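You operate a simulated robot arm through the tools that you are given. There is no shell and no other tool.

Carry out the task below with a simulated robot arm. There is one attempt and no reset: what you move stays moved.

JOB
Switch the cleaning pump from the orange tank to the grey tank.
Fine: grey on-off knob off and white lever shut, change the bent hoses, then open the lever and turn the knob on again. Where these are worked on the way, their far stop is far enough and under half their travel is too little: grey on-off knob, white lever.

The check looks at the end state, three seconds after you hand in, the way a careful person would. Anything else that was tipped, shoved, dropped, spilled or broken makes it a failure.

ROBOT AND FRAMES
A 6-joint arm with a fingered hand, fixed in place. Base frame: the origin is at the foot of the arm, x ahead of it, y to its left, z up; the work surface is at about z = 0.8. Lengths are in m, angles in degrees, forces in N, time in s.
With the tool pointing down near the work surface it reaches from about 0.18 to 0.9 m from the base axis. Its first joint turns from -166.0 to 166.0 degrees. Payload 5 kg.
Tool frame: the origin (TCP) lies between the finger pads and is the grasp point; the fingertips stand 0.037 m ahead of it; z points along the fingers, y is the line along which they close. Largest opening 0.124 m; the body of the gripper starts 0.043 m behind the TCP. The gripper is a hand of 3 fingers: y runs from the thumb to the fingers, the wrist lies at [-0.021, -0.125, -0.215] in the tool frame, and closing takes about 1.5 s.
Orientation is told as [roll, pitch, yaw] about the base's x, y, z axes, in that order, counted from this pose: with the fingers straight down and the wrist toward the robot, the tool's x, y and z point along [0, 1, 0], [1, 0, 0] and [0, 0, -1] of the base frame.

CONTROLS
- The arm moves only by the tool nudge_tool. Its argument "rows" is a list that holds one entry, the list of rows, each a list of 6 numbers: the shift along the tool's x, y, z in units of 50 mm (1.0 is 50 mm), then the turn, a rotation vector about the tool's x, y, z in units of 5 degrees (1.0 is 5 degrees). In form: [[[x, y, z, wx, wy, wz], ...]]. A call has 1 to 20 rows; each row shifts and turns the commanded pose from where the row before left it, along the tool's axes as they then stand. "jaw" is the closure, from 0 (fully open) to 1 (shut), set as the call begins (left out, the last holds). A call with a number of a shift or a turn outside -1 to 1 is refused whole. Each row takes 0.2 s and may step no farther than 0.05 m and 8.6 degrees from the row before; otherwise, or with a gripper value out of range, the whole call is refused. Where a pose cannot be reached the arm comes as near as it can. A force on the tool above 40 N (or 10 N above the force at the start of the call, whichever is more), or a blocked arm, ends the call early, and 0.2 s more pass. Each finger travels about 0.072 m/s and halts on what it meets, pressing with about 30 N; the grip force reading is that of the motor and also rises with nothing between the fingers. The clock runs only during rows and for 0.2 s after the last one: add rows that do not move to give the fingers time. The reply holds the time, the measured pose of the TCP, the force on the tool along the base axes, the opening and the grip force, in the units named above and with some noise, with the torque about the TCP (base axes, N m) and any sound that the robot's microphone picked up.
- Cameras (640 x 400 px; columns grow to the right, rows downward): "scene" is fixed at [0.2194, 0.6508, 1.4701]; the picture's right is [-0.91, -0.41, 0.00], its down [-0.14, 0.31, -0.94] and it looks along [0.38, -0.86, -0.33] (base axes); focal length 330 px, centre (320, 200). "wrist" rides on the gripper at [0.072, -0.104, -0.154] in the tool frame; the picture's right is [-0.83, 0.26, -0.49], its down [-0.51, -0.72, 0.47] and it looks along [-0.23, 0.64, 0.73] (tool axes); focal length 243 px, centre (320, 200). There is no depth. A picture from a camera that has moved, and an enlarged one, comes with that camera's place and axes in the base frame and with its lens.
- grab_frame(camera): a new picture of that camera. The clock stands still meanwhile.
- move_fingers(index, middle, thumb_bend, thumb_turn): sets how far each is bent, from 0 (flat) to 100 (curled in); at 30 the hand is open as for a grip, at 70 the pads meet at the TCP. One left out holds its place. A second passes; each finger stops where it meets its share of the squeeze, and holds until it gets a number again. A gripper value or a shape takes the hand back. It gives what a move gives, with no picture; readings hold the bend of each and the force on the fingers (four entries, about 0 where the hand has none), thumb and palm. thumb_turn goes from beside the hand (0) to across from the fingers (100), as for a grip.
- grasp_type(shape): the hand has 3 fingers and takes this shape, open, in about a second: jaw (thumb against the fingers, like two jaws); tri (thumb and two fingers); tip (a fingertip pinch); poke (one finger out to press); point (the index stretched); flat (the hand flat); cup (the hand cupped); fist (a fist). The gripper value then closes the fingers along that shape, each until it touches; the sizes above hold for jaw. It gives what a move gives, with no picture.
- inspect(camera, box): a new picture of the part [left, top, right, bottom] of that camera's present view, enlarged. The clock stands still meanwhile.
- hand_in(): hands the job in; it is judged then, once.

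Places have to be worked out from the pictures, the camera data and where the tool is seen. Open the gripper and draw the arm clear of the work before you hand the job in, unless the task says otherwise.

The tools are called after "Emit:" as a command line: name --argument value ..., lists and objects as JSON in quotes. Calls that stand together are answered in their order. nudge_tool: Moves the arm, as the interface text tells. Its arguments: {"type":"object","properties":{"rows":{"type":"array","items":{"type":"array","items":{"type":"array","items":{"type":"number"}}}},"jaw":{"type":"number"}},"required":["rows"]} The other tools are called the same way: grasp_type (shape) gives the hand a shape; move_fingers (index, middle, thumb_bend, thumb_turn) moves the fingers one by one; grab_frame (camera) takes a picture; inspect (camera, box) takes an enlarged picture of a part of a camera's view; hand_in () hands the job in.

At the start:

```text
clock: 0.0
tcp_pos: [0.5355, -0.5185, 1.2268]
tcp_rot: [0.0, -0.1, 0.0]
contact_force: [1.2, 0.4, -0.4]
wrist_torque: [-0.02, 0.02, -0.01]
grip_width: 0.1237
gripper_force: 0.0
shape: jaw
bend: [30.0, 30.0, 30.0, 98.0]
finger forces: [0.0, 0.0, 0.1, 0.0, 0.1, 0.0]
```

scene: 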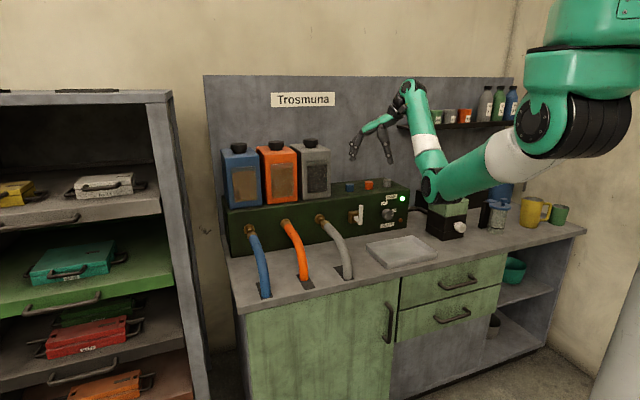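
wrist: 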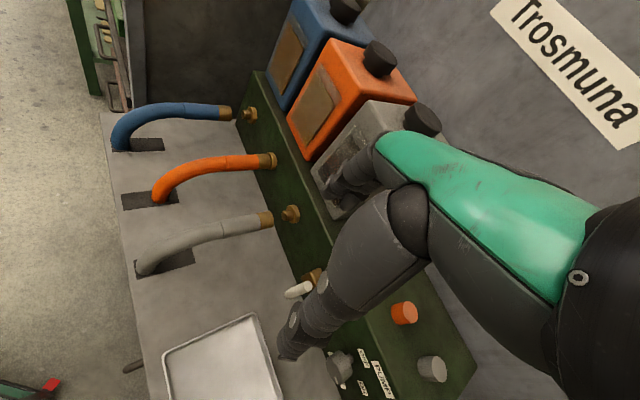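

I'll start by looking closely at the panel from both cameras before moving anything.

Emit:
inspect --camera "scene" --box '[210, 130, 450, 310]'

Emit:
inspect --camera "scene" --box '[330, 170, 430, 240]'

Emit:
inspect --camera "wrist" --box '[100, 60, 480, 400]'

```text
2.22 times, centred on (330, 220) of scene
camera zoom: at [0.2194, 0.6508, 1.4701], right [-0.91, -0.41, 0.0], down [-0.14, 0.31, -0.94], along [0.38, -0.86, -0.33], focal length 733 px, centre (298, 156)
```

zoom: 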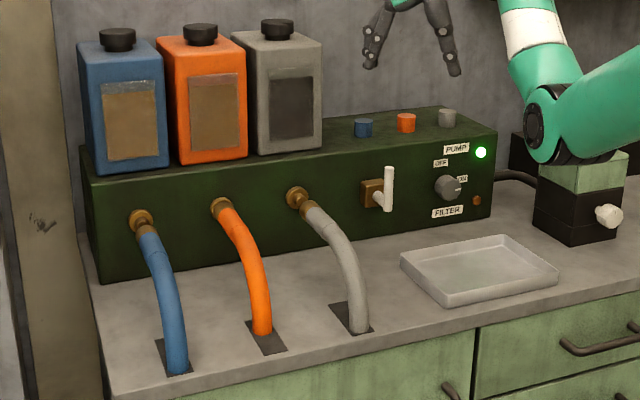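

```text
5.71 times, centred on (380, 205) of scene
camera zoom: at [0.2194, 0.6508, 1.4701], right [-0.91, -0.41, 0.0], down [-0.14, 0.31, -0.94], along [0.38, -0.86, -0.33], focal length 1885 px, centre (-23, 171)
```

zoom: 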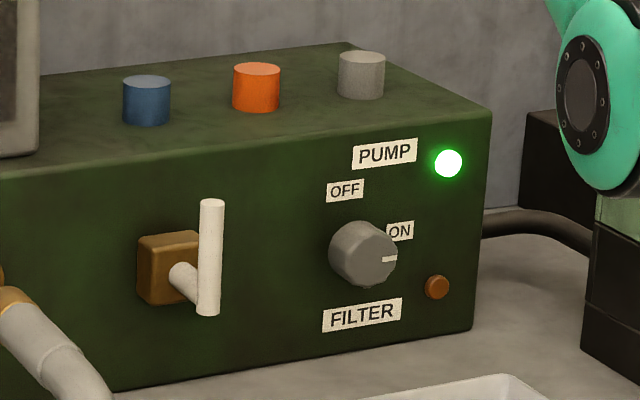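

```text
1.18 times, centred on (290, 230) of wrist
camera zoom: at [0.4303, -0.446, 1.381], right [0.26, -0.83, 0.49], down [-0.72, -0.51, -0.47], along [0.64, -0.23, -0.73], focal length 285 px, centre (355, 165)
```

zoom: 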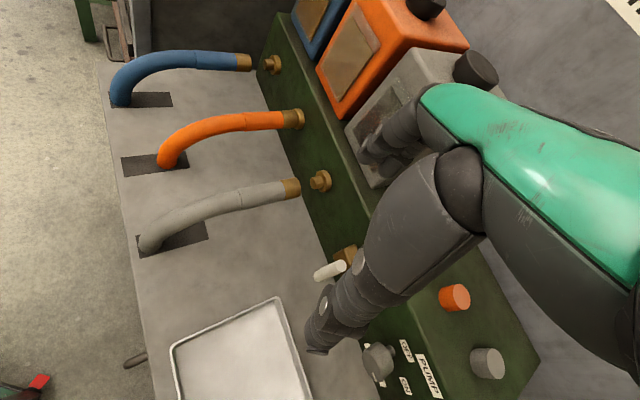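

The orange hose sits on its port. The blue and grey hose ends stand free in front of theirs, the knob points at ON, and the lever handle stands upright. The panel front looks to run at about 45° to the base axes, so I first turn the hand in free air to get a better wrist view.

Emit:
nudge_tool --rows '[[[0, 0, 0, 0, 0, -1], [0, 0, 0, 0, 0, -1], [0, 0, 0, 0, 0, -1], [0, 0, 0, 0, 0, -1], [0, 0, 0, 0, 0, -1], [0, 0, 0, 0, 0, -1], [0, 0, 0, 0, 0, -1], [0, 0, 0, 0, 0, -1], [0, 0, 0, 0, 0, -1]]]'

Emit:
grab_frame --camera "scene"

Emit:
grab_frame --camera "wrist"

```text
clock: 2.0
tcp_pos: [0.5612, -0.5417, 1.2144]
tcp_rot: [0.0, 0.0, 45.1]
contact_force: [-0.2, 0.5, 0.3]
wrist_torque: [-0.01, 0.02, -0.03]
grip_width: 0.1236
gripper_force: 0.1
shape: jaw
bend: [30.0, 30.0, 30.0, 98.0]
finger forces: [0.0, 0.1, 0.0, 0.1, 0.0, 0.0]
out of reach, approached as far as the arm can: row 4, 5, 6, 7, 8
```

```text
taken
```

scene: 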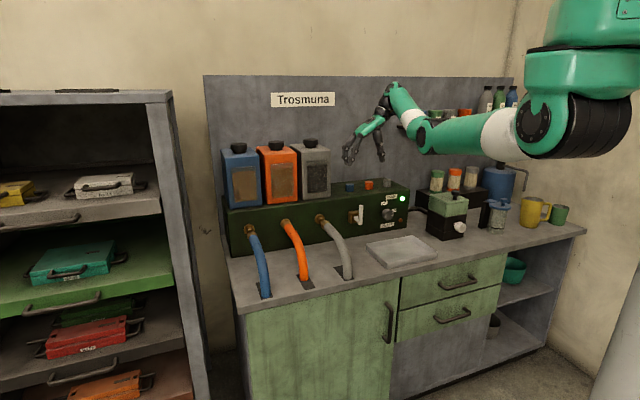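

```text
taken
camera wrist: at [0.4368, -0.5641, 1.368], right [0.77, -0.4, 0.49], down [-0.15, -0.87, -0.47], along [0.62, 0.29, -0.73], focal length 243 px, centre (320, 200)
```

wrist: 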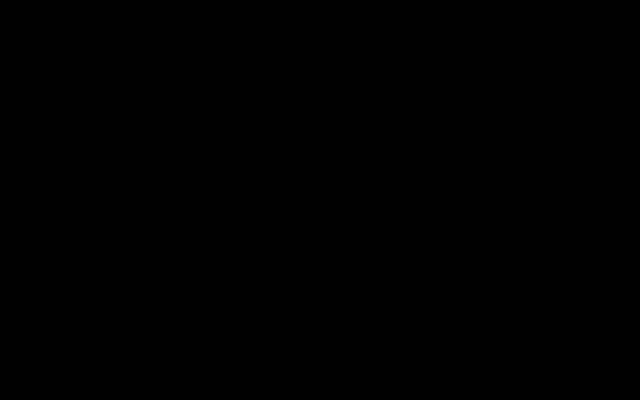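

The arm stretched to its limit on this turn and the wrist camera is now hidden behind the forearm, so this roll direction is poor. I pull the hand back toward the robot and swing it the other way round, putting the wrist on the left and the camera on the panel side.

Emit:
nudge_tool --rows '[[[1, 0, 0, 0, 0, 0], [1, 0, 0, 0, 0, 0], [1, 0, 0, 0, 0, 0], [0, 0, 0, 0, 0, 1], [0, 0, 0, 0, 0, 1], [0, 0, 0, 0, 0, 1], [0, 0, 0, 0, 0, 1], [0, 0, 0, 0, 0, 1], [0, 0, 0, 0, 0, 1], [0, 0, 0, 0, 0, 1], [0, 0, 0, 0, 0, 1], [0, 0, 0, 0, 0, 1]]]'

Emit:
nudge_tool --rows '[[[0, 0, 0, 0, 0, 1], [0, 0, 0, 0, 0, 1], [0, 0, 0, 0, 0, 1], [0, 0, 0, 0, 0, 1], [0, 0, 0, 0, 0, 1], [0, 0, 0, 0, 0, 1], [0, 0, 0, 0, 0, 1], [0, 0, 0, 0, 0, 1], [0, 0, 0, 0, 0, 1]]]'

Emit:
grab_frame --camera "scene"

Emit:
grab_frame --camera "wrist"

```text
clock: 4.6
tcp_pos: [0.5519, -0.5348, 1.1828]
tcp_rot: [0.0, 0.0, -0.1]
contact_force: [-0.7, -0.1, 1.0]
wrist_torque: [-0.01, 0.01, 0.03]
grip_width: 0.1239
gripper_force: 0.1
shape: jaw
bend: [30.0, 30.0, 30.0, 98.0]
finger forces: [0.0, 0.0, 0.0, 0.1, 0.1, 0.0]
out of reach, approached as far as the arm can: row 1, 2, 3
```

```text
clock: 6.6
tcp_pos: [0.5516, -0.5352, 1.1846]
tcp_rot: [0.0, 0.0, -45.1]
contact_force: [-0.1, 0.4, -0.2]
wrist_torque: [0.01, -0.01, -0.01]
grip_width: 0.124
gripper_force: 0.0
shape: jaw
bend: [30.0, 30.0, 30.0, 98.0]
finger forces: [0.1, 0.0, 0.0, 0.1, 0.0, 0.0]
```

```text
taken
```

scene: 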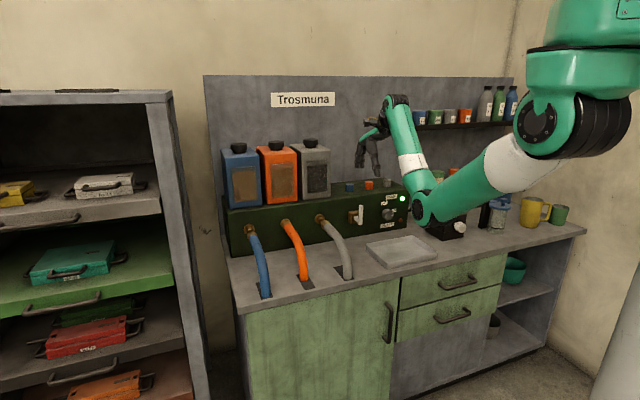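

```text
taken
camera wrist: at [0.5286, -0.4107, 1.3381], right [-0.4, -0.77, 0.49], down [-0.87, 0.15, -0.47], along [0.29, -0.62, -0.73], focal length 243 px, centre (320, 200)
```

wrist: 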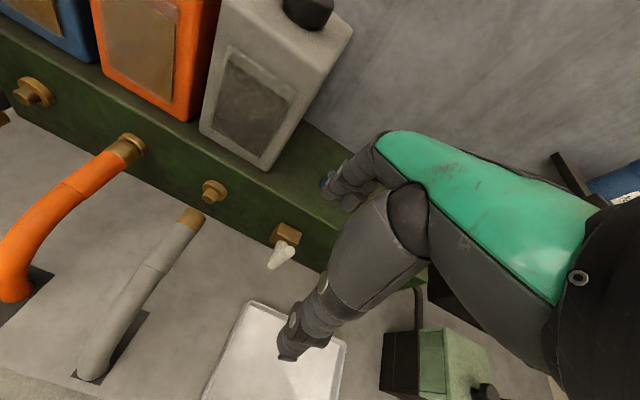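

This yaw (fingers down, wrist toward the robot, palm facing the panel) reaches well and gives a clear view of ports, hoses and lever. I enlarge the regions to locate them.

Emit:
inspect --camera "wrist" --box '[60, 120, 240, 240]'

Emit:
inspect --camera "wrist" --box '[180, 170, 330, 270]'

Emit:
inspect --camera "scene" --box '[270, 190, 420, 290]'

```text
3.33 times, centred on (150, 180) of wrist
camera zoom: at [0.5286, -0.4107, 1.3381], right [-0.4, -0.77, 0.49], down [-0.87, 0.15, -0.47], along [0.29, -0.62, -0.73], focal length 809 px, centre (887, 267)
```

zoom: 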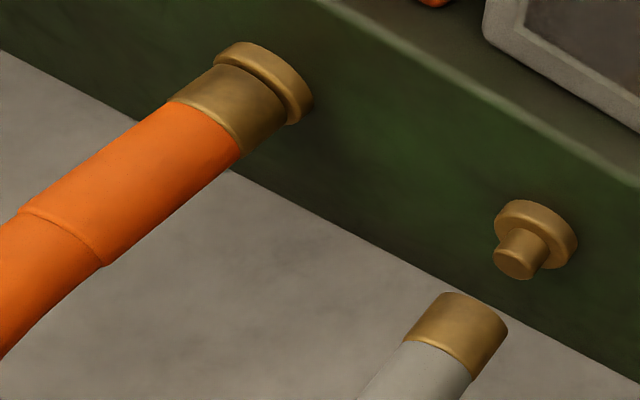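

```text
4.00 times, centred on (255, 220) of wrist
camera zoom: at [0.5286, -0.4107, 1.3381], right [-0.4, -0.77, 0.49], down [-0.87, 0.15, -0.47], along [0.29, -0.62, -0.73], focal length 970 px, centre (580, 120)
```

zoom: 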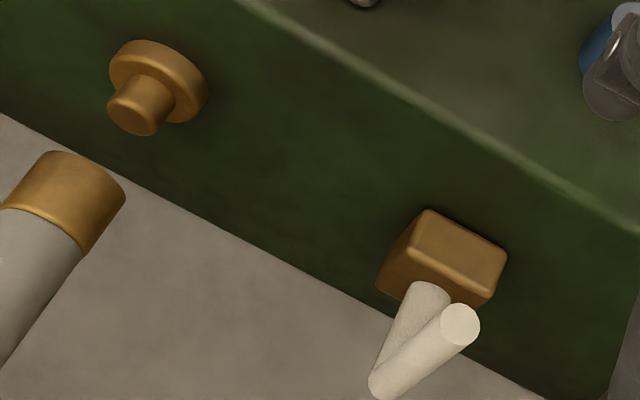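

```text
4.00 times, centred on (345, 240) of scene
camera zoom: at [0.2194, 0.6508, 1.4701], right [-0.91, -0.41, 0.0], down [-0.14, 0.31, -0.94], along [0.38, -0.86, -0.33], focal length 1319 px, centre (220, 40)
```

zoom: 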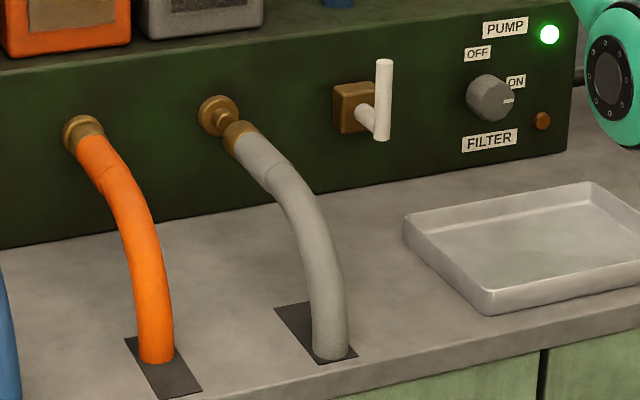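

The positions agree between the two cameras. The ports sit at about z 0.93, 0.15 m apart along the panel. The grey hose end stands about 3 cm in front of its nipple, and the lever handle runs from z 0.90 to 0.985. Next I test whether the hand can point into the panel for the knob, by turning another 90° about the tool axis in free air.

Emit:
nudge_tool --rows '[[[0, -1, 0, 0, 0, 1], [0, 0, 0, 0, 0, 1], [0, 0, 0, 0, 0, 1], [0, 0, 0, 0, 0, 1], [0, 0, 0, 0, 0, 1], [0, 0, 0, 0, 0, 1], [0, 0, 0, 0, 0, 1], [0, 0, 0, 0, 0, 1], [0, 0, 0, 0, 0, 1], [0, 0, 0, 0, 0, 1], [0, 0, 0, 0, 0, 1], [0, 0, 0, 0, 0, 1], [0, 0, 0, 0, 0, 1], [0, 0, 0, 0, 0, 1], [0, 0, 0, 0, 0, 1], [0, 0, 0, 0, 0, 1], [0, 0, 0, 0, 0, 1], [0, 0, 0, 0, 0, 1]]]'

Emit:
grab_frame --camera "scene"

Emit:
grab_frame --camera "wrist"

```text
clock: 10.4
tcp_pos: [0.5452, -0.5609, 1.1385]
tcp_rot: [0.1, -0.1, -135.0]
contact_force: [-0.4, -0.3, 0.2]
wrist_torque: [0.01, -0.02, 0.01]
grip_width: 0.1242
gripper_force: 0.0
shape: jaw
bend: [30.0, 30.0, 30.0, 98.0]
finger forces: [0.0, 0.0, 0.1, 0.1, 0.0, 0.0]
out of reach, approached as far as the arm can: row 12, 13, 14, 15, 16, 17, 18
```

```text
taken
```

scene: 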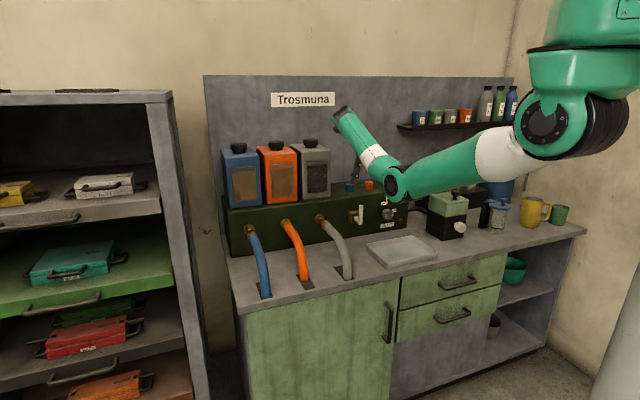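

```text
taken
camera wrist: at [0.671, -0.5379, 1.2917], right [-0.77, 0.4, 0.49], down [0.15, 0.87, -0.47], along [-0.62, -0.29, -0.73], focal length 243 px, centre (320, 200)
```

wrist: 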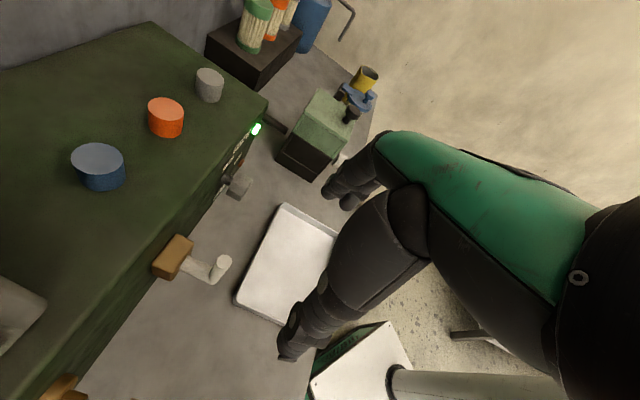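

The pose is reached, though a bit lower than commanded because the arm was near a limit. From here I back off toward the robot and pitch the fingers up toward the panel to see if pointing into it works.

Emit:
nudge_tool --rows '[[[-1, 0, 0, 0, 0, 0], [0, 0, 0, 0, 1, 0], [0, 0, 0, 0, 1, 0], [0, 0, 0, 0, 1, 0], [0, 0, 0, 0, 1, 0], [0, 0, 0, 0, 1, 0], [0, 0, 0, 0, 1, 0], [0, 0, 0, 0, 1, 0], [0, 0, 0, 0, 1, 0], [0, 0, 0, 0, 1, 0], [0, 0, 0, 0, 1, 0], [0, 0, 0, 0, 1, 0], [0, 0, 0, 0, 1, 0]]]'

Emit:
grab_frame --camera "scene"

Emit:
grab_frame --camera "wrist"

```text
clock: 13.2
tcp_pos: [0.5263, -0.5573, 1.1142]
tcp_rot: [60.1, 0.1, -135.0]
contact_force: [0.3, -0.7, -0.2]
wrist_torque: [0.04, -0.01, 0.0]
grip_width: 0.1236
gripper_force: 0.0
shape: jaw
bend: [30.0, 30.0, 30.0, 98.0]
finger forces: [0.0, 0.0, 0.0, 0.0, 0.0, 0.0]
out of reach, approached as far as the arm can: row 1
```

```text
taken
```

scene: 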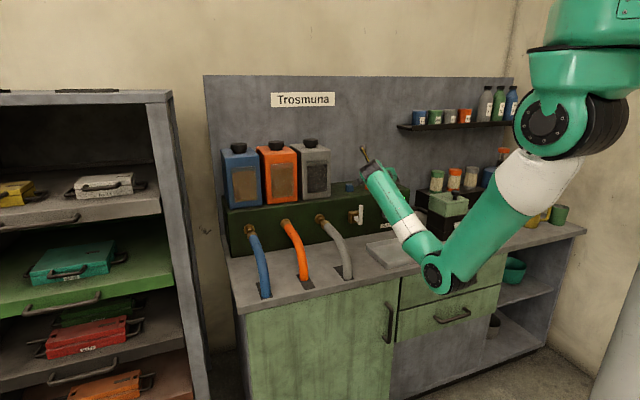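

```text
taken
camera wrist: at [0.5306, -0.4148, 1.2542], right [-0.78, 0.41, -0.47], down [0.62, 0.4, -0.67], along [-0.09, -0.82, -0.57], focal length 243 px, centre (320, 200)
```

wrist: 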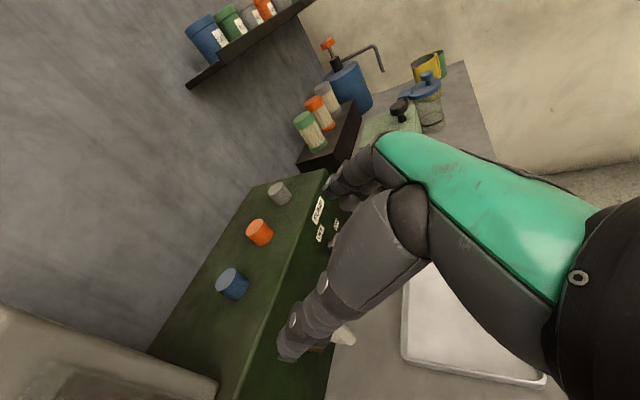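

Pitching up works well. I finish the pitch so the fingers point straight into the panel, then roll so the wrist sits above. That is the start pose for a counter-clockwise turn of the knob.

Emit:
nudge_tool --rows '[[[0, 0, 0, 0, 1, 0], [0, 0, 0, 0, 1, 0], [0, 0, 0, 0, 1, 0], [0, 0, 0, 0, 1, 0], [0, 0, 0, 0, 1, 0], [0, 0, 0, 0, 1, 0]]]'

Emit:
nudge_tool --rows '[[[0, 0, 0, 0, 0, 1], [0, 0, 0, 0, 0, 1], [0, 0, 0, 0, 0, 1], [0, 0, 0, 0, 0, 1], [0, 0, 0, 0, 0, 1], [0, 0, 0, 0, 0, 1], [0, 0, 0, 0, 0, 1], [0, 0, 0, 0, 0, 1], [0, 0, 0, 0, 0, 1], [0, 0, 0, 0, 0, 1], [0, 0, 0, 0, 0, 1], [0, 0, 0, 0, 0, 1], [0, 0, 0, 0, 0, 1], [0, 0, 0, 0, 0, 1], [0, 0, 0, 0, 0, 1], [0, 0, 0, 0, 0, 1], [0, 0, 0, 0, 0, 1], [0, 0, 0, 0, 0, 1]]]'

Emit:
grab_frame --camera "scene"

Emit:
grab_frame --camera "wrist"

```text
clock: 14.6
tcp_pos: [0.5264, -0.5574, 1.1135]
tcp_rot: [90.1, 0.0, -135.1]
contact_force: [0.4, 0.6, 0.1]
wrist_torque: [0.02, 0.05, -0.03]
grip_width: 0.1238
gripper_force: 0.0
shape: jaw
bend: [30.0, 30.0, 30.0, 98.0]
finger forces: [0.0, 0.0, 0.1, 0.0, 0.1, 0.0]
```

```text
clock: 18.4
tcp_pos: [0.5173, -0.5658, 1.1121]
tcp_rot: [105.7, 89.7, -118.5]
contact_force: [0.6, 0.5, -1.2]
wrist_torque: [-0.01, -0.03, -0.03]
grip_width: 0.1237
gripper_force: 0.0
shape: jaw
bend: [30.0, 30.0, 30.0, 98.0]
finger forces: [0.0, 0.0, 0.0, 0.0, 0.0, 0.0]
out of reach, approached as far as the arm can: row 18
```

```text
taken
```

scene: 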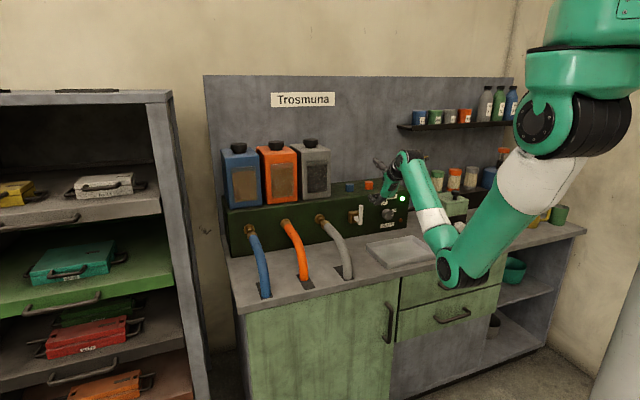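

```text
taken
camera wrist: at [0.3561, -0.5102, 1.2164], right [0.23, 0.94, -0.27], down [0.69, 0.04, 0.72], along [0.68, -0.35, -0.64], focal length 243 px, centre (320, 200)
```

wrist: 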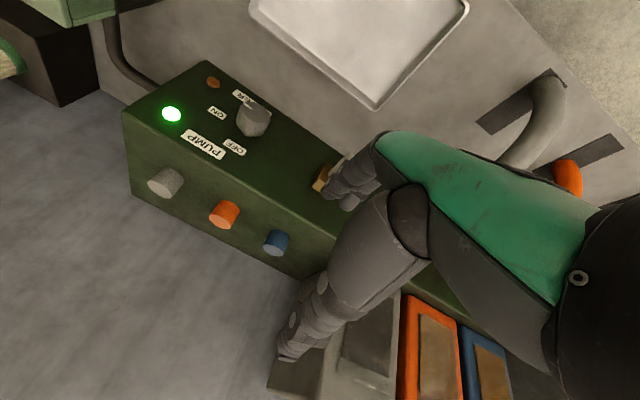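

The wrist-above pose is reached and I now see the knob from this camera. I enlarge it to pin down its position.

Emit:
inspect --camera "wrist" --box '[150, 60, 310, 160]'

Emit:
inspect --camera "scene" --box '[330, 130, 490, 230]'

```text
4.00 times, centred on (230, 110) of wrist
camera zoom: at [0.3561, -0.5102, 1.2164], right [0.23, 0.94, -0.27], down [0.69, 0.04, 0.72], along [0.68, -0.35, -0.64], focal length 970 px, centre (680, 560)
```

zoom: 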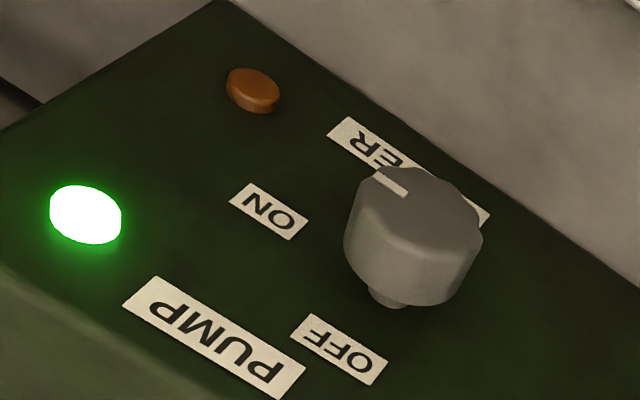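

```text
4.00 times, centred on (410, 180) of scene
camera zoom: at [0.2194, 0.6508, 1.4701], right [-0.91, -0.41, 0.0], down [-0.14, 0.31, -0.94], along [0.38, -0.86, -0.33], focal length 1319 px, centre (-40, 280)
```

zoom: 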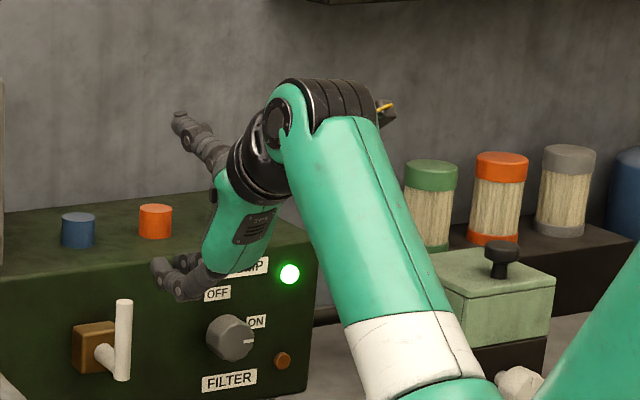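

From both views the knob axis sits at about (q = −0.174 along the panel, z = 0.909), its face at D ≈ 0.88, with the panel face at D ≈ 0.915. The OFF mark is at 12 o'clock and ON at 3 o'clock. I move right, then down, to stand in front of the knob.

Emit:
nudge_tool --rows '[[[1, 0, 0, 0, 0, 0], [1, 0, 0, 0, 0, 0], [0.8, 0, 0, 0, 0, 0], [0, 1, 0, 0, 0, 0], [0, 1, 0, 0, 0, 0], [0, 1, 0, 0, 0, 0]]]'

Emit:
grab_frame --camera "scene"

Emit:
grab_frame --camera "wrist"

```text
clock: 19.8
tcp_pos: [0.4178, -0.665, 0.9642]
tcp_rot: [162.2, 90.0, -62.8]
contact_force: [-0.8, 0.2, 0.7]
wrist_torque: [-0.01, 0.01, -0.01]
grip_width: 0.1237
gripper_force: 0.0
shape: jaw
bend: [30.0, 30.0, 30.0, 97.0]
finger forces: [0.1, 0.0, 0.0, 0.0, 0.0, 0.0]
```

```text
taken
```

scene: 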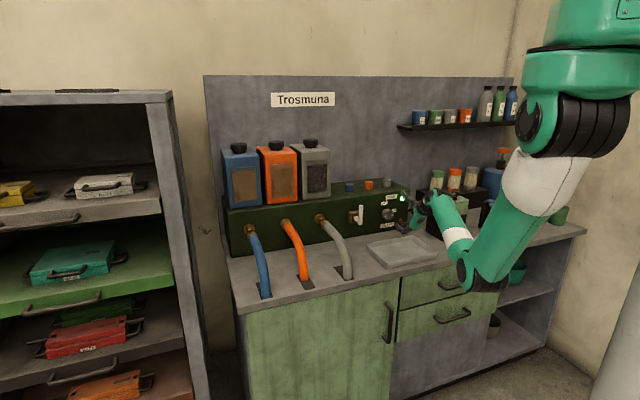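

```text
taken
camera wrist: at [0.2573, -0.6084, 1.0681], right [0.24, 0.93, -0.26], down [0.69, 0.03, 0.72], along [0.68, -0.35, -0.64], focal length 243 px, centre (320, 200)
```

wrist: 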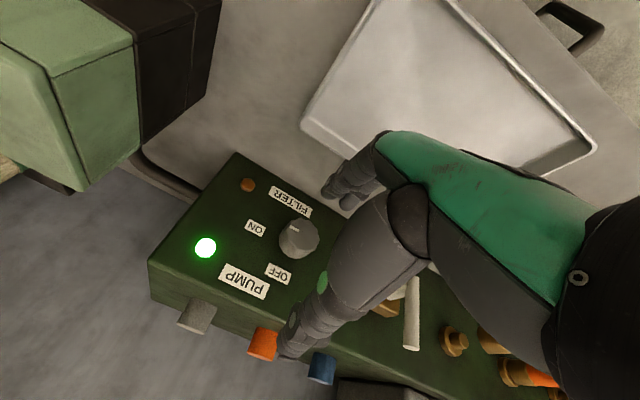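

The hand is aligned in front of and above the knob (q −0.175). I partly close the jaw so the lower fingers stay clear of the tray before going down the last 5 cm.

Emit:
nudge_tool --rows '[[[0, 0, 0, 0, 0, 0], [0, 0, 0, 0, 0, 0], [0, 0, 0, 0, 0, 0], [0, 0, 0, 0, 0, 0]]]' --jaw 0.3

Emit:
inspect --camera "scene" --box '[350, 160, 510, 260]'

Emit:
grab_frame --camera "wrist"

```text
clock: 20.8
tcp_pos: [0.4187, -0.6658, 0.9631]
tcp_rot: [-54.6, 90.0, 80.4]
contact_force: [0.1, -0.6, 0.6]
wrist_torque: [-0.01, -0.04, 0.02]
grip_width: 0.0873
gripper_force: 0.0
shape: jaw
bend: [27.0, 37.0, 58.0, 99.0]
finger forces: [0.1, 0.1, 0.1, 0.1, 0.0, 0.0]
```

```text
4.00 times, centred on (430, 210) of scene
camera zoom: at [0.2194, 0.6508, 1.4701], right [-0.91, -0.41, 0.0], down [-0.14, 0.31, -0.94], along [0.38, -0.86, -0.33], focal length 1319 px, centre (-120, 160)
```

zoom: 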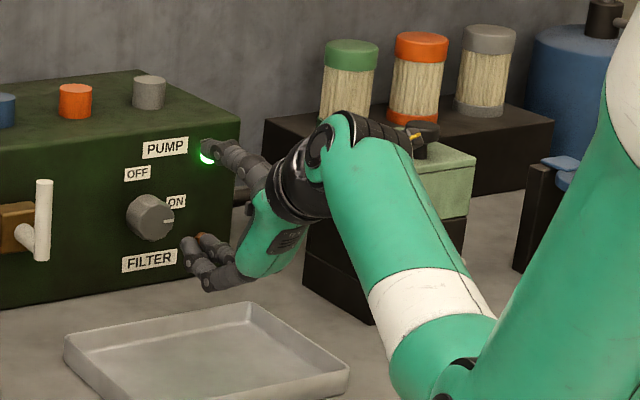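

```text
taken
camera wrist: at [0.2575, -0.6084, 1.0681], right [0.24, 0.94, -0.26], down [0.69, 0.03, 0.72], along [0.68, -0.35, -0.64], focal length 243 px, centre (320, 200)
```

wrist: 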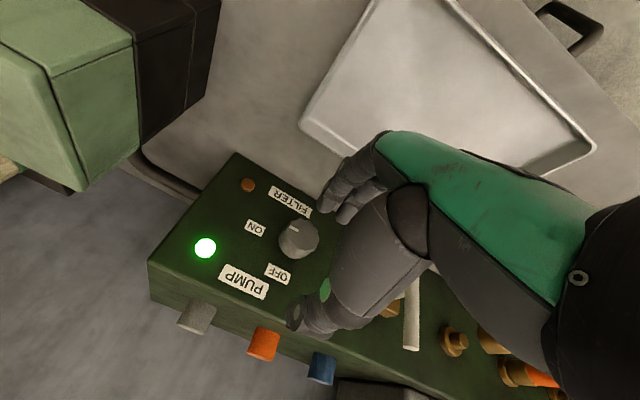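

The width is now 8.7 cm. I move forward 6 cm first (fingertips still short of the knob face), then down 5.4 cm so the hand stays clear of the tray rim.

Emit:
nudge_tool --rows '[[[0, 0, 1, 0, 0, 0], [0, 0, 0.1, 0, 0, 0], [0, 0.5, 0, 0, 0, 0], [0, 0.58, 0, 0, 0, 0]]]'

Emit:
inspect --camera "scene" --box '[350, 160, 510, 260]'

Emit:
grab_frame --camera "wrist"

```text
clock: 21.8
tcp_pos: [0.457, -0.7053, 0.9117]
tcp_rot: [166.0, 89.7, -58.9]
contact_force: [1.8, -2.3, 7.6]
wrist_torque: [0.15, -0.06, -0.06]
grip_width: 0.0855
gripper_force: 0.0
shape: jaw
bend: [27.0, 40.0, 58.0, 99.0]
finger forces: [0.1, 7.7, 0.0, 0.1, 0.1, 0.0]
```

```text
4.00 times, centred on (430, 210) of scene
camera zoom: at [0.2194, 0.6508, 1.4701], right [-0.91, -0.41, 0.0], down [-0.14, 0.31, -0.94], along [0.38, -0.86, -0.33], focal length 1319 px, centre (-120, 160)
```

zoom: 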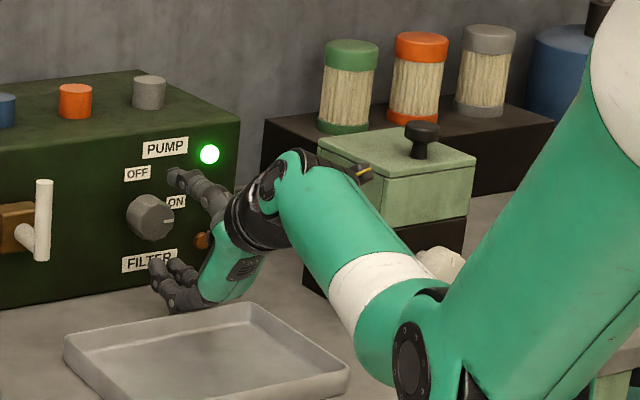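

```text
taken
camera wrist: at [0.2976, -0.6477, 1.0154], right [0.24, 0.93, -0.27], down [0.69, 0.03, 0.72], along [0.68, -0.36, -0.64], focal length 243 px, centre (320, 200)
```

wrist: 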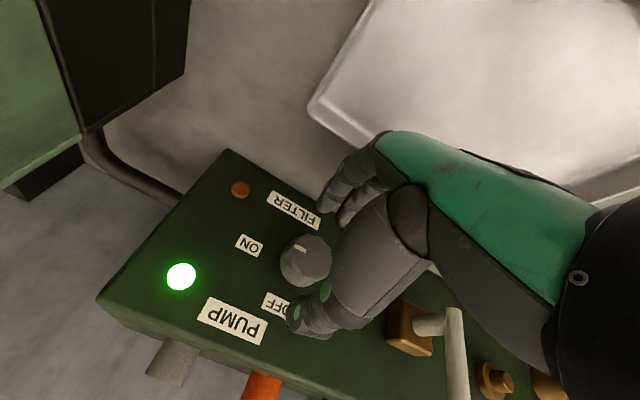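

A finger presses lightly on the tray rim (about 7 N up). I lift 1 cm off it, then go forward past the rim toward the knob in small steps.

Emit:
nudge_tool --rows '[[[0, -0.2, 0, 0, 0, 0], [0, 0, 0.2, 0, 0, 0], [0, 0, 0.2, 0, 0, 0]]]'

Emit:
inspect --camera "scene" --box '[350, 170, 450, 240]'

Emit:
inspect --camera "wrist" --box '[220, 120, 460, 360]'

```text
clock: 22.6
tcp_pos: [0.4703, -0.7177, 0.9172]
tcp_rot: [-51.5, 90.0, 83.6]
contact_force: [0.3, -0.2, -0.4]
wrist_torque: [0.01, -0.02, 0.0]
grip_width: 0.0871
gripper_force: 0.0
shape: jaw
bend: [27.0, 37.0, 58.0, 99.0]
finger forces: [0.1, 0.0, 0.0, 0.0, 0.1, 0.0]
```

```text
5.71 times, centred on (400, 205) of scene
camera zoom: at [0.2194, 0.6508, 1.4701], right [-0.91, -0.41, 0.0], down [-0.14, 0.31, -0.94], along [0.38, -0.86, -0.33], focal length 1885 px, centre (-137, 171)
```

zoom: 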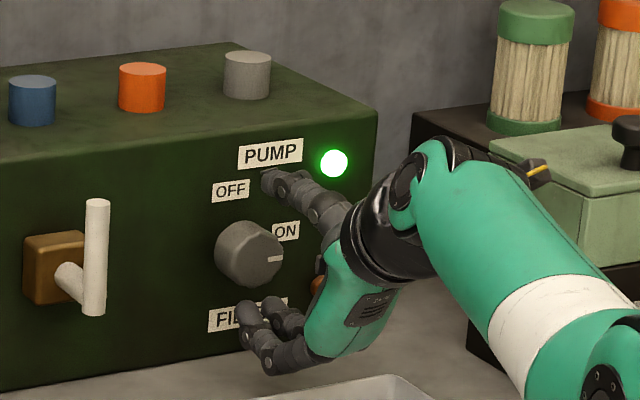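

```text
1.67 times, centred on (340, 240) of wrist
camera zoom: at [0.3103, -0.6606, 1.0219], right [0.24, 0.94, -0.26], down [0.69, 0.02, 0.72], along [0.68, -0.35, -0.64], focal length 404 px, centre (287, 133)
```

zoom: 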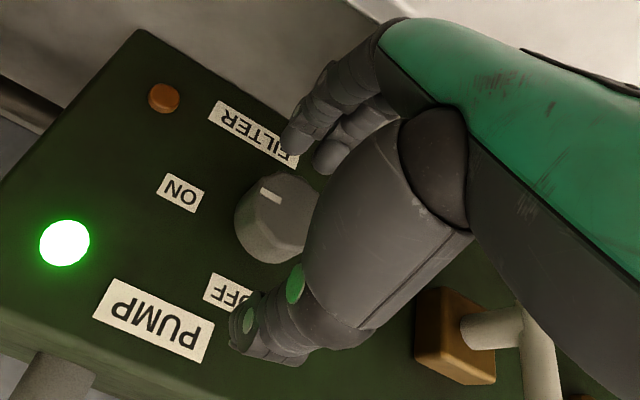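

Free of contact now, with thumb above and fingers below the knob. I go forward 2.5 cm more and center on the knob height.

Emit:
nudge_tool --rows '[[[0, 0, 0.25, 0, 0, 0], [0, 0, 0.25, 0, 0, 0], [0, 0.14, 0, 0, 0, 0]]]'

Emit:
inspect --camera "scene" --box '[350, 170, 450, 240]'

Emit:
inspect --camera "wrist" --box '[220, 120, 460, 360]'

```text
clock: 23.4
tcp_pos: [0.4866, -0.7362, 0.9119]
tcp_rot: [148.8, 90.0, -76.4]
contact_force: [0.6, 0.2, 0.5]
wrist_torque: [-0.01, -0.01, 0.0]
grip_width: 0.0869
gripper_force: 0.1
shape: jaw
bend: [27.0, 37.0, 58.0, 99.0]
finger forces: [0.0, 0.0, 0.0, 0.1, 0.0, 0.0]
```

```text
5.71 times, centred on (400, 205) of scene
camera zoom: at [0.2194, 0.6508, 1.4701], right [-0.91, -0.41, 0.0], down [-0.14, 0.31, -0.94], along [0.38, -0.86, -0.33], focal length 1885 px, centre (-137, 171)
```

zoom: 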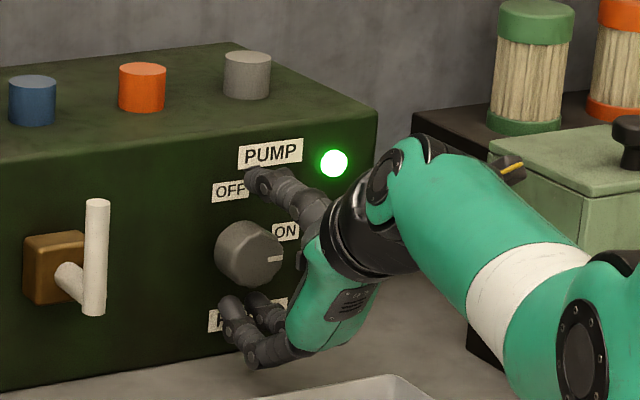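

```text
1.67 times, centred on (340, 240) of wrist
camera zoom: at [0.3276, -0.6796, 1.0153], right [0.24, 0.93, -0.26], down [0.69, 0.03, 0.72], along [0.68, -0.35, -0.64], focal length 404 px, centre (287, 133)
```

zoom: 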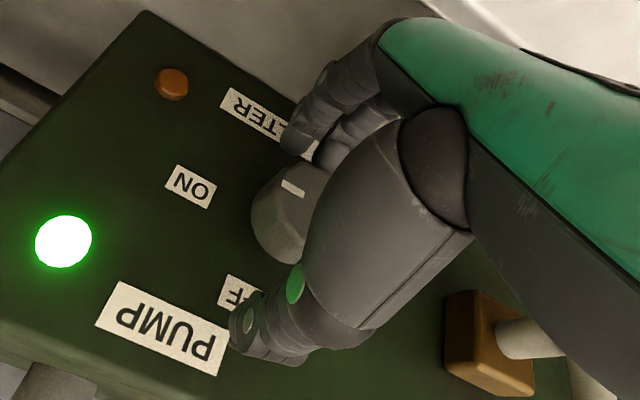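

Thumb and fingers straddle the knob. I close the hand on it and give it time.

Emit:
nudge_tool --rows '[[[0, 0, 0, 0, 0, 0], [0, 0, 0, 0, 0, 0], [0, 0, 0, 0, 0, 0], [0, 0, 0, 0, 0, 0], [0, 0, 0, 0, 0, 0], [0, 0, 0, 0, 0, 0], [0, 0, 0, 0, 0, 0]]]' --jaw 0.8

Emit:
inspect --camera "scene" --box '[350, 170, 450, 240]'

Emit:
inspect --camera "wrist" --box '[220, 120, 460, 360]'

```text
clock: 25.0
tcp_pos: [0.4878, -0.7374, 0.9087]
tcp_rot: [-15.9, 89.9, 119.0]
contact_force: [-0.6, 0.6, -8.4]
wrist_torque: [0.22, 0.3, 0.02]
grip_width: 0.0392
gripper_force: 30.2
shape: jaw
bend: [74.0, 51.0, 75.0, 100.0]
finger forces: [18.5, 12.5, 0.1, 0.1, 24.2, 0.0]
```

```text
5.71 times, centred on (400, 205) of scene
camera zoom: at [0.2194, 0.6508, 1.4701], right [-0.91, -0.41, 0.0], down [-0.14, 0.31, -0.94], along [0.38, -0.86, -0.33], focal length 1885 px, centre (-137, 171)
```

zoom: 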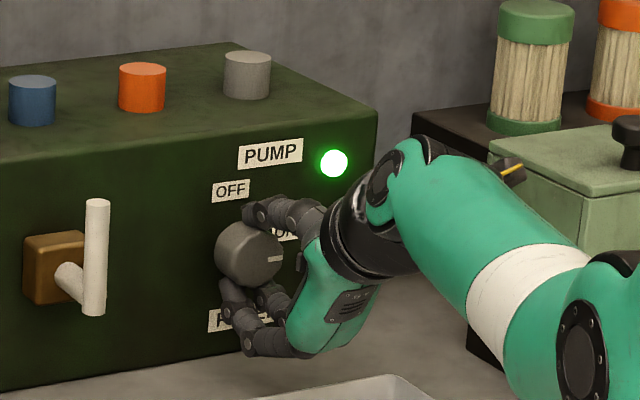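

```text
1.67 times, centred on (340, 240) of wrist
camera zoom: at [0.3274, -0.6795, 1.0142], right [0.24, 0.94, -0.26], down [0.69, 0.02, 0.72], along [0.68, -0.35, -0.64], focal length 404 px, centre (287, 133)
```

zoom: 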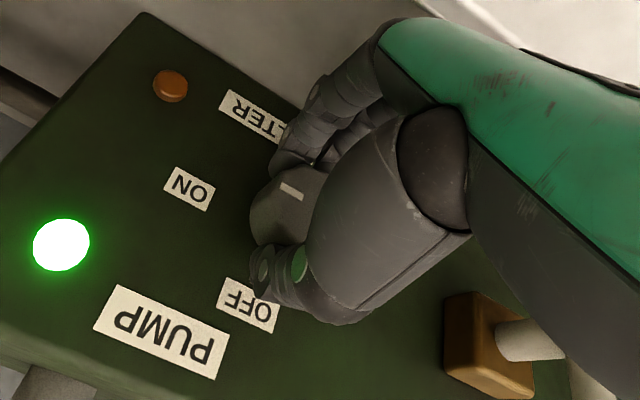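

The knob is gripped at about 4 cm width with a 30 N squeeze. I turn it counter-clockwise seen from the front (negative about tool z), first 30° as a test.

Emit:
nudge_tool --rows '[[[0, 0, 0, 0, 0, -1], [0, 0, 0, 0, 0, -1], [0, 0, 0, 0, 0, -1], [0, 0, 0, 0, 0, -1], [0, 0, 0, 0, 0, -1], [0, 0, 0, 0, 0, -1]]]'

Emit:
inspect --camera "scene" --box '[350, 170, 450, 240]'

Emit:
inspect --camera "wrist" --box '[220, 120, 460, 360]'

```text
clock: 26.4
tcp_pos: [0.4891, -0.735, 0.911]
tcp_rot: [90.1, 59.9, -135.0]
contact_force: [0.8, 3.8, -1.1]
wrist_torque: [0.08, 0.06, 0.05]
grip_width: 0.039
gripper_force: 30.3
shape: jaw
bend: [74.0, 51.0, 75.0, 100.0]
finger forces: [15.7, 11.9, 0.0, 0.0, 29.3, 0.1]
```

```text
5.71 times, centred on (400, 205) of scene
camera zoom: at [0.2194, 0.6508, 1.4701], right [-0.91, -0.41, 0.0], down [-0.14, 0.31, -0.94], along [0.38, -0.86, -0.33], focal length 1885 px, centre (-137, 171)
```

zoom: 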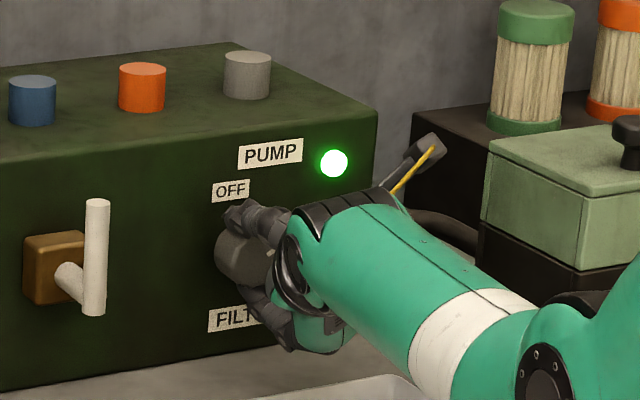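

```text
1.67 times, centred on (340, 240) of wrist
camera zoom: at [0.3729, -0.6338, 1.0382], right [0.07, 0.76, -0.64], down [0.9, 0.23, 0.37], along [0.43, -0.6, -0.67], focal length 404 px, centre (287, 133)
```

zoom: 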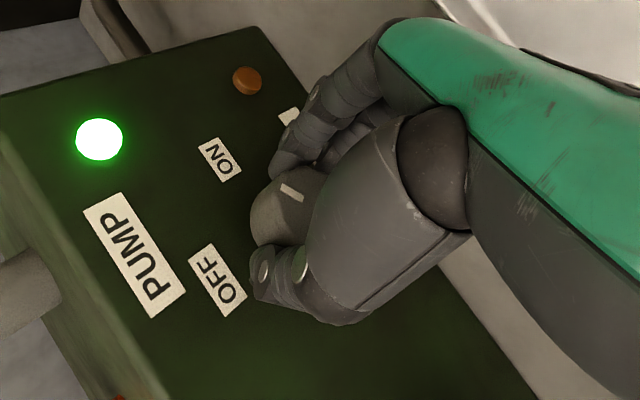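

The mark stays fixed in the hand while the labels rotate, so the knob turns with no slip and little torque. I continue another 60°.

Emit:
nudge_tool --rows '[[[0, 0, 0, 0, 0, -1], [0, 0, 0, 0, 0, -1], [0, 0, 0, 0, 0, -1], [0, 0, 0, 0, 0, -1], [0, 0, 0, 0, 0, -1], [0, 0, 0, 0, 0, -1], [0, 0, 0, 0, 0, -1], [0, 0, 0, 0, 0, -1], [0, 0, 0, 0, 0, -1], [0, 0, 0, 0, 0, -1], [0, 0, 0, 0, 0, -1], [0, 0, 0, 0, 0, -1]]]'

Emit:
inspect --camera "scene" --box '[350, 170, 450, 240]'

Emit:
inspect --camera "wrist" --box '[220, 120, 460, 360]'

```text
clock: 29.0
tcp_pos: [0.4251, -0.6965, 1.0276]
tcp_rot: [89.5, 0.1, -134.9]
contact_force: [0.4, 0.1, -0.5]
wrist_torque: [0.03, -0.01, 0.03]
grip_width: 0.0284
gripper_force: 30.1
shape: jaw
bend: [75.0, 58.0, 82.0, 100.0]
finger forces: [0.0, 0.0, 0.0, 0.1, 0.0, 0.1]
out of reach, approached as far as the arm can: row 4, 5, 6, 7, 8, 9, 10, 11, 12
```

```text
5.71 times, centred on (400, 205) of scene
camera zoom: at [0.2194, 0.6508, 1.4701], right [-0.91, -0.41, 0.0], down [-0.14, 0.31, -0.94], along [0.38, -0.86, -0.33], focal length 1885 px, centre (-137, 171)
```

zoom: 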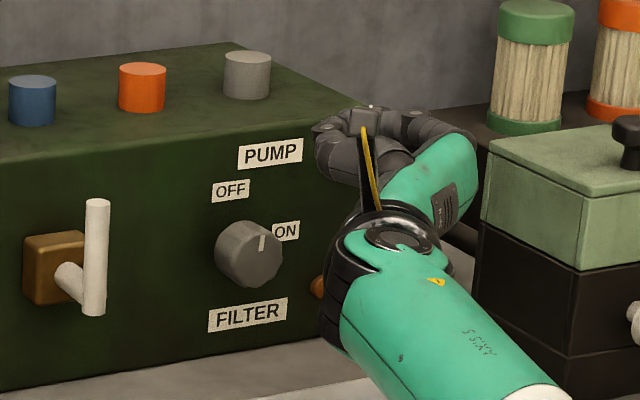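

```text
1.67 times, centred on (340, 240) of wrist
camera zoom: at [0.3911, -0.5165, 1.1008], right [-0.54, 0.17, -0.83], down [0.84, 0.18, -0.51], along [0.06, -0.97, -0.24], focal length 404 px, centre (287, 133)
```

zoom: 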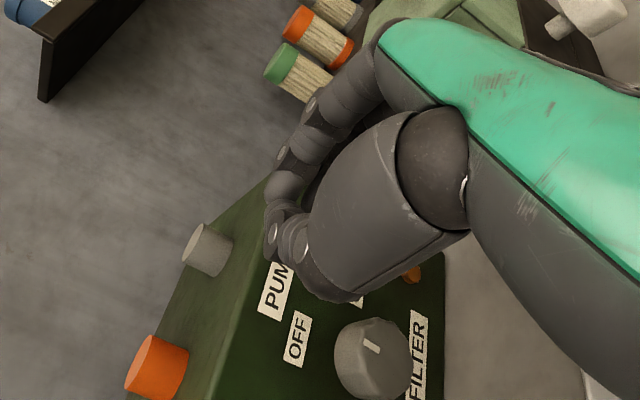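

The last part ran out of reach and the hand slid up off the knob. The mark now stands about midway between ON and OFF, so the knob needs another half turn of travel. I reopen, roll back to wrist-above, and will regrip for the rest.

Emit:
nudge_tool --rows '[[[0, 0, -0.4, 0, 0, 0], [0, 0, 0, 0, 0, 1], [0, 0, 0, 0, 0, 1], [0, 0, 0, 0, 0, 1], [0, 0, 0, 0, 0, 1], [0, 0, 0, 0, 0, 1], [0, 0, 0, 0, 0, 1], [0, 0, 0, 0, 0, 1], [0, 0, 0, 0, 0, 1], [0, 0, 0, 0, 0, 1], [0, 0, 0, 0, 0, 1], [0, 0, 0, 0, 0, 1], [0, 0, 0, 0, 0, 1], [0, 0, 0, 0, 0, 1], [0, 0, 0, 0, 0, 1], [0, 0, 0, 0, 0, 1], [0, 0, 0, 0, 0, 1], [0, 0, 0, 0, 0, 1], [0, 0, 0, 0, 0, 1]]]' --jaw 0.3

Emit:
grab_frame --camera "scene"

Emit:
grab_frame --camera "wrist"

```text
clock: 33.0
tcp_pos: [0.4123, -0.6827, 1.0265]
tcp_rot: [-91.5, 89.9, 43.3]
contact_force: [-0.1, -0.4, -0.6]
wrist_torque: [0.04, 0.01, -0.03]
grip_width: 0.0862
gripper_force: 0.1
shape: jaw
bend: [27.0, 37.0, 59.0, 99.0]
finger forces: [0.0, 0.1, 0.0, 0.1, 0.0, 0.0]
```

```text
taken
```

scene: 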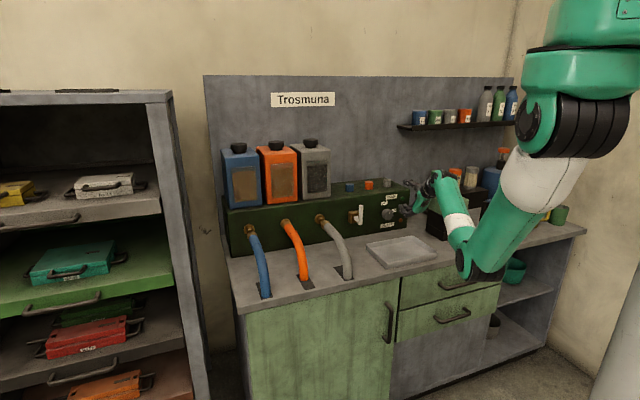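

```text
taken
camera wrist: at [0.2528, -0.6266, 1.1303], right [0.24, 0.94, -0.26], down [0.69, 0.02, 0.72], along [0.68, -0.35, -0.64], focal length 243 px, centre (320, 200)
```

wrist: 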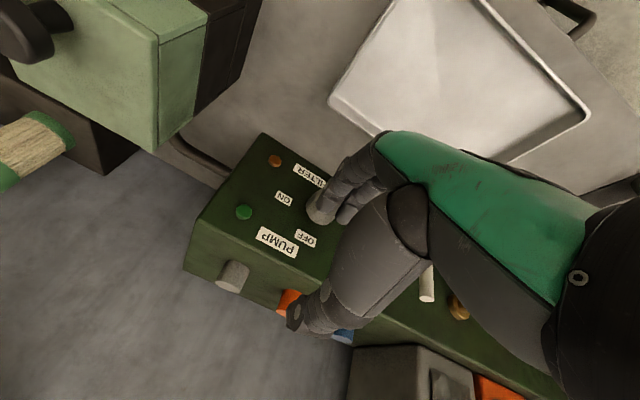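

The pump lamp is now off, but the knob should go to its far stop. I pre-roll a further 15° and line up again in front of the knob.

Emit:
nudge_tool --rows '[[[-0.34, 0, 0, 0, 0, 0], [0, 0, 1, 0, 0, 0], [0, 0, 0.28, 0, 0, 0], [0, 1, 0, 0, 0, 0], [0, 1, 0, 0, 0, 0], [0, 0.12, 0, 0, 0, 0], [0, 0, 0, 0, 0, 1], [0, 0, 0, 0, 0, 1], [0, 0, 0, 0, 0, 1]]]'

Emit:
inspect --camera "scene" --box '[350, 170, 450, 240]'

Emit:
inspect --camera "wrist" --box '[220, 120, 460, 360]'

```text
clock: 34.2
tcp_pos: [0.4681, -0.7228, 0.9647]
tcp_rot: [159.9, 88.1, -65.4]
contact_force: [-25.8, 11.5, 25.6]
wrist_torque: [-0.09, 0.33, 0.0]
grip_width: 0.0707
gripper_force: 0.1
shape: jaw
bend: [74.0, 46.0, 59.0, 99.0]
finger forces: [16.3, 28.0, 0.0, 0.1, 0.0, 0.0]
stopped in row 5: the force on the tool passed its limit at 45 N (the readings are from after the stop); the commanded pose is now the measured one
```

```text
5.71 times, centred on (400, 205) of scene
camera zoom: at [0.2194, 0.6508, 1.4701], right [-0.91, -0.41, 0.0], down [-0.14, 0.31, -0.94], along [0.38, -0.86, -0.33], focal length 1885 px, centre (-137, 171)
```

zoom: 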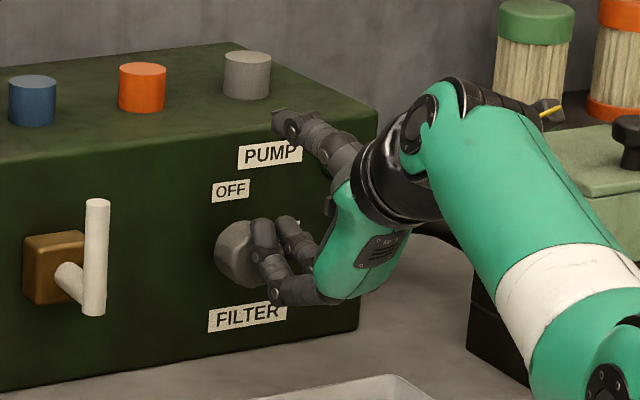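

```text
1.67 times, centred on (340, 240) of wrist
camera zoom: at [0.3067, -0.6622, 1.0652], right [0.25, 0.92, -0.29], down [0.68, 0.04, 0.73], along [0.69, -0.38, -0.62], focal length 404 px, centre (287, 133)
```

zoom: 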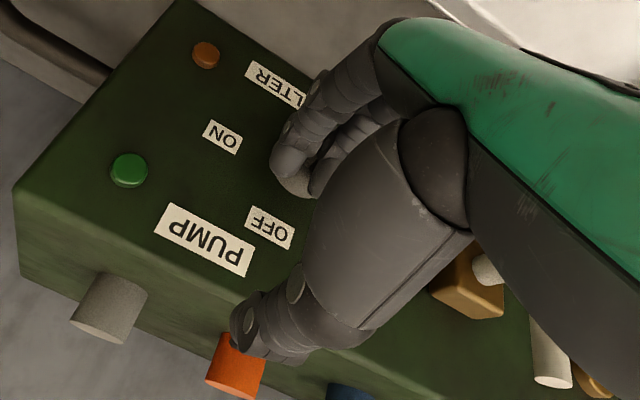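

The fingers came down on the knob itself because I was too far forward. I back up and away, then go down at a safer distance.

Emit:
nudge_tool --rows '[[[0, -0.4, 0, 0, 0, 0], [0, 0, -0.8, 0, 0, 0], [0, 0, 0, 0, 0, 0], [0, 0, 0, 0, 0, 0]]]' --jaw 0.3

Emit:
nudge_tool --rows '[[[0, 0.5, 0, 0, 0, 0], [0, 0.5, 0, 0, 0, 0], [0, 0.2, 0, 0, 0, 0]]]'

Emit:
inspect --camera "scene" --box '[350, 170, 450, 240]'

Emit:
inspect --camera "wrist" --box '[220, 120, 460, 360]'

```text
clock: 35.2
tcp_pos: [0.4406, -0.6887, 0.9759]
tcp_rot: [162.1, 88.8, -63.1]
contact_force: [1.1, 0.0, 0.5]
wrist_torque: [-0.03, 0.04, 0.03]
grip_width: 0.0867
gripper_force: 0.1
shape: jaw
bend: [27.0, 37.0, 59.0, 99.0]
finger forces: [0.0, 0.0, 0.1, 0.1, 0.0, 0.0]
```

```text
clock: 36.0
tcp_pos: [0.4417, -0.6925, 0.9167]
tcp_rot: [161.4, 88.7, -63.8]
contact_force: [-1.0, -0.1, 0.2]
wrist_torque: [0.0, -0.02, 0.01]
grip_width: 0.0867
gripper_force: 0.0
shape: jaw
bend: [27.0, 37.0, 59.0, 99.0]
finger forces: [0.1, 0.1, 0.1, 0.0, 0.0, 0.0]
```

```text
5.71 times, centred on (400, 205) of scene
camera zoom: at [0.2194, 0.6508, 1.4701], right [-0.91, -0.41, 0.0], down [-0.14, 0.31, -0.94], along [0.38, -0.86, -0.33], focal length 1885 px, centre (-137, 171)
```

zoom: 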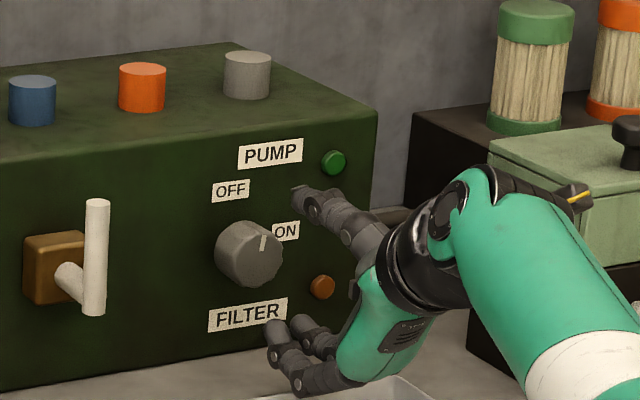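

```text
1.67 times, centred on (340, 240) of wrist
camera zoom: at [0.2807, -0.6324, 1.0177], right [0.24, 0.93, -0.28], down [0.69, 0.04, 0.73], along [0.69, -0.37, -0.63], focal length 404 px, centre (287, 133)
```

zoom: 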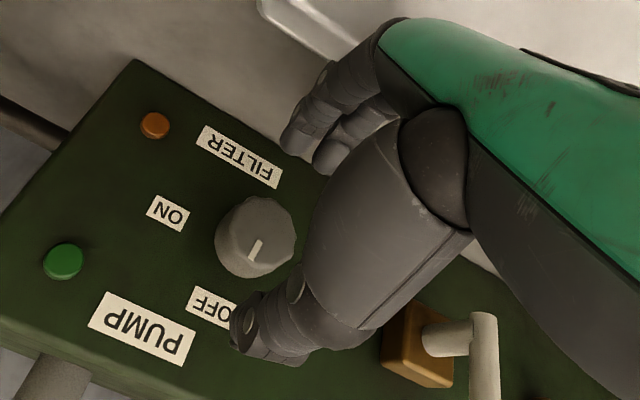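

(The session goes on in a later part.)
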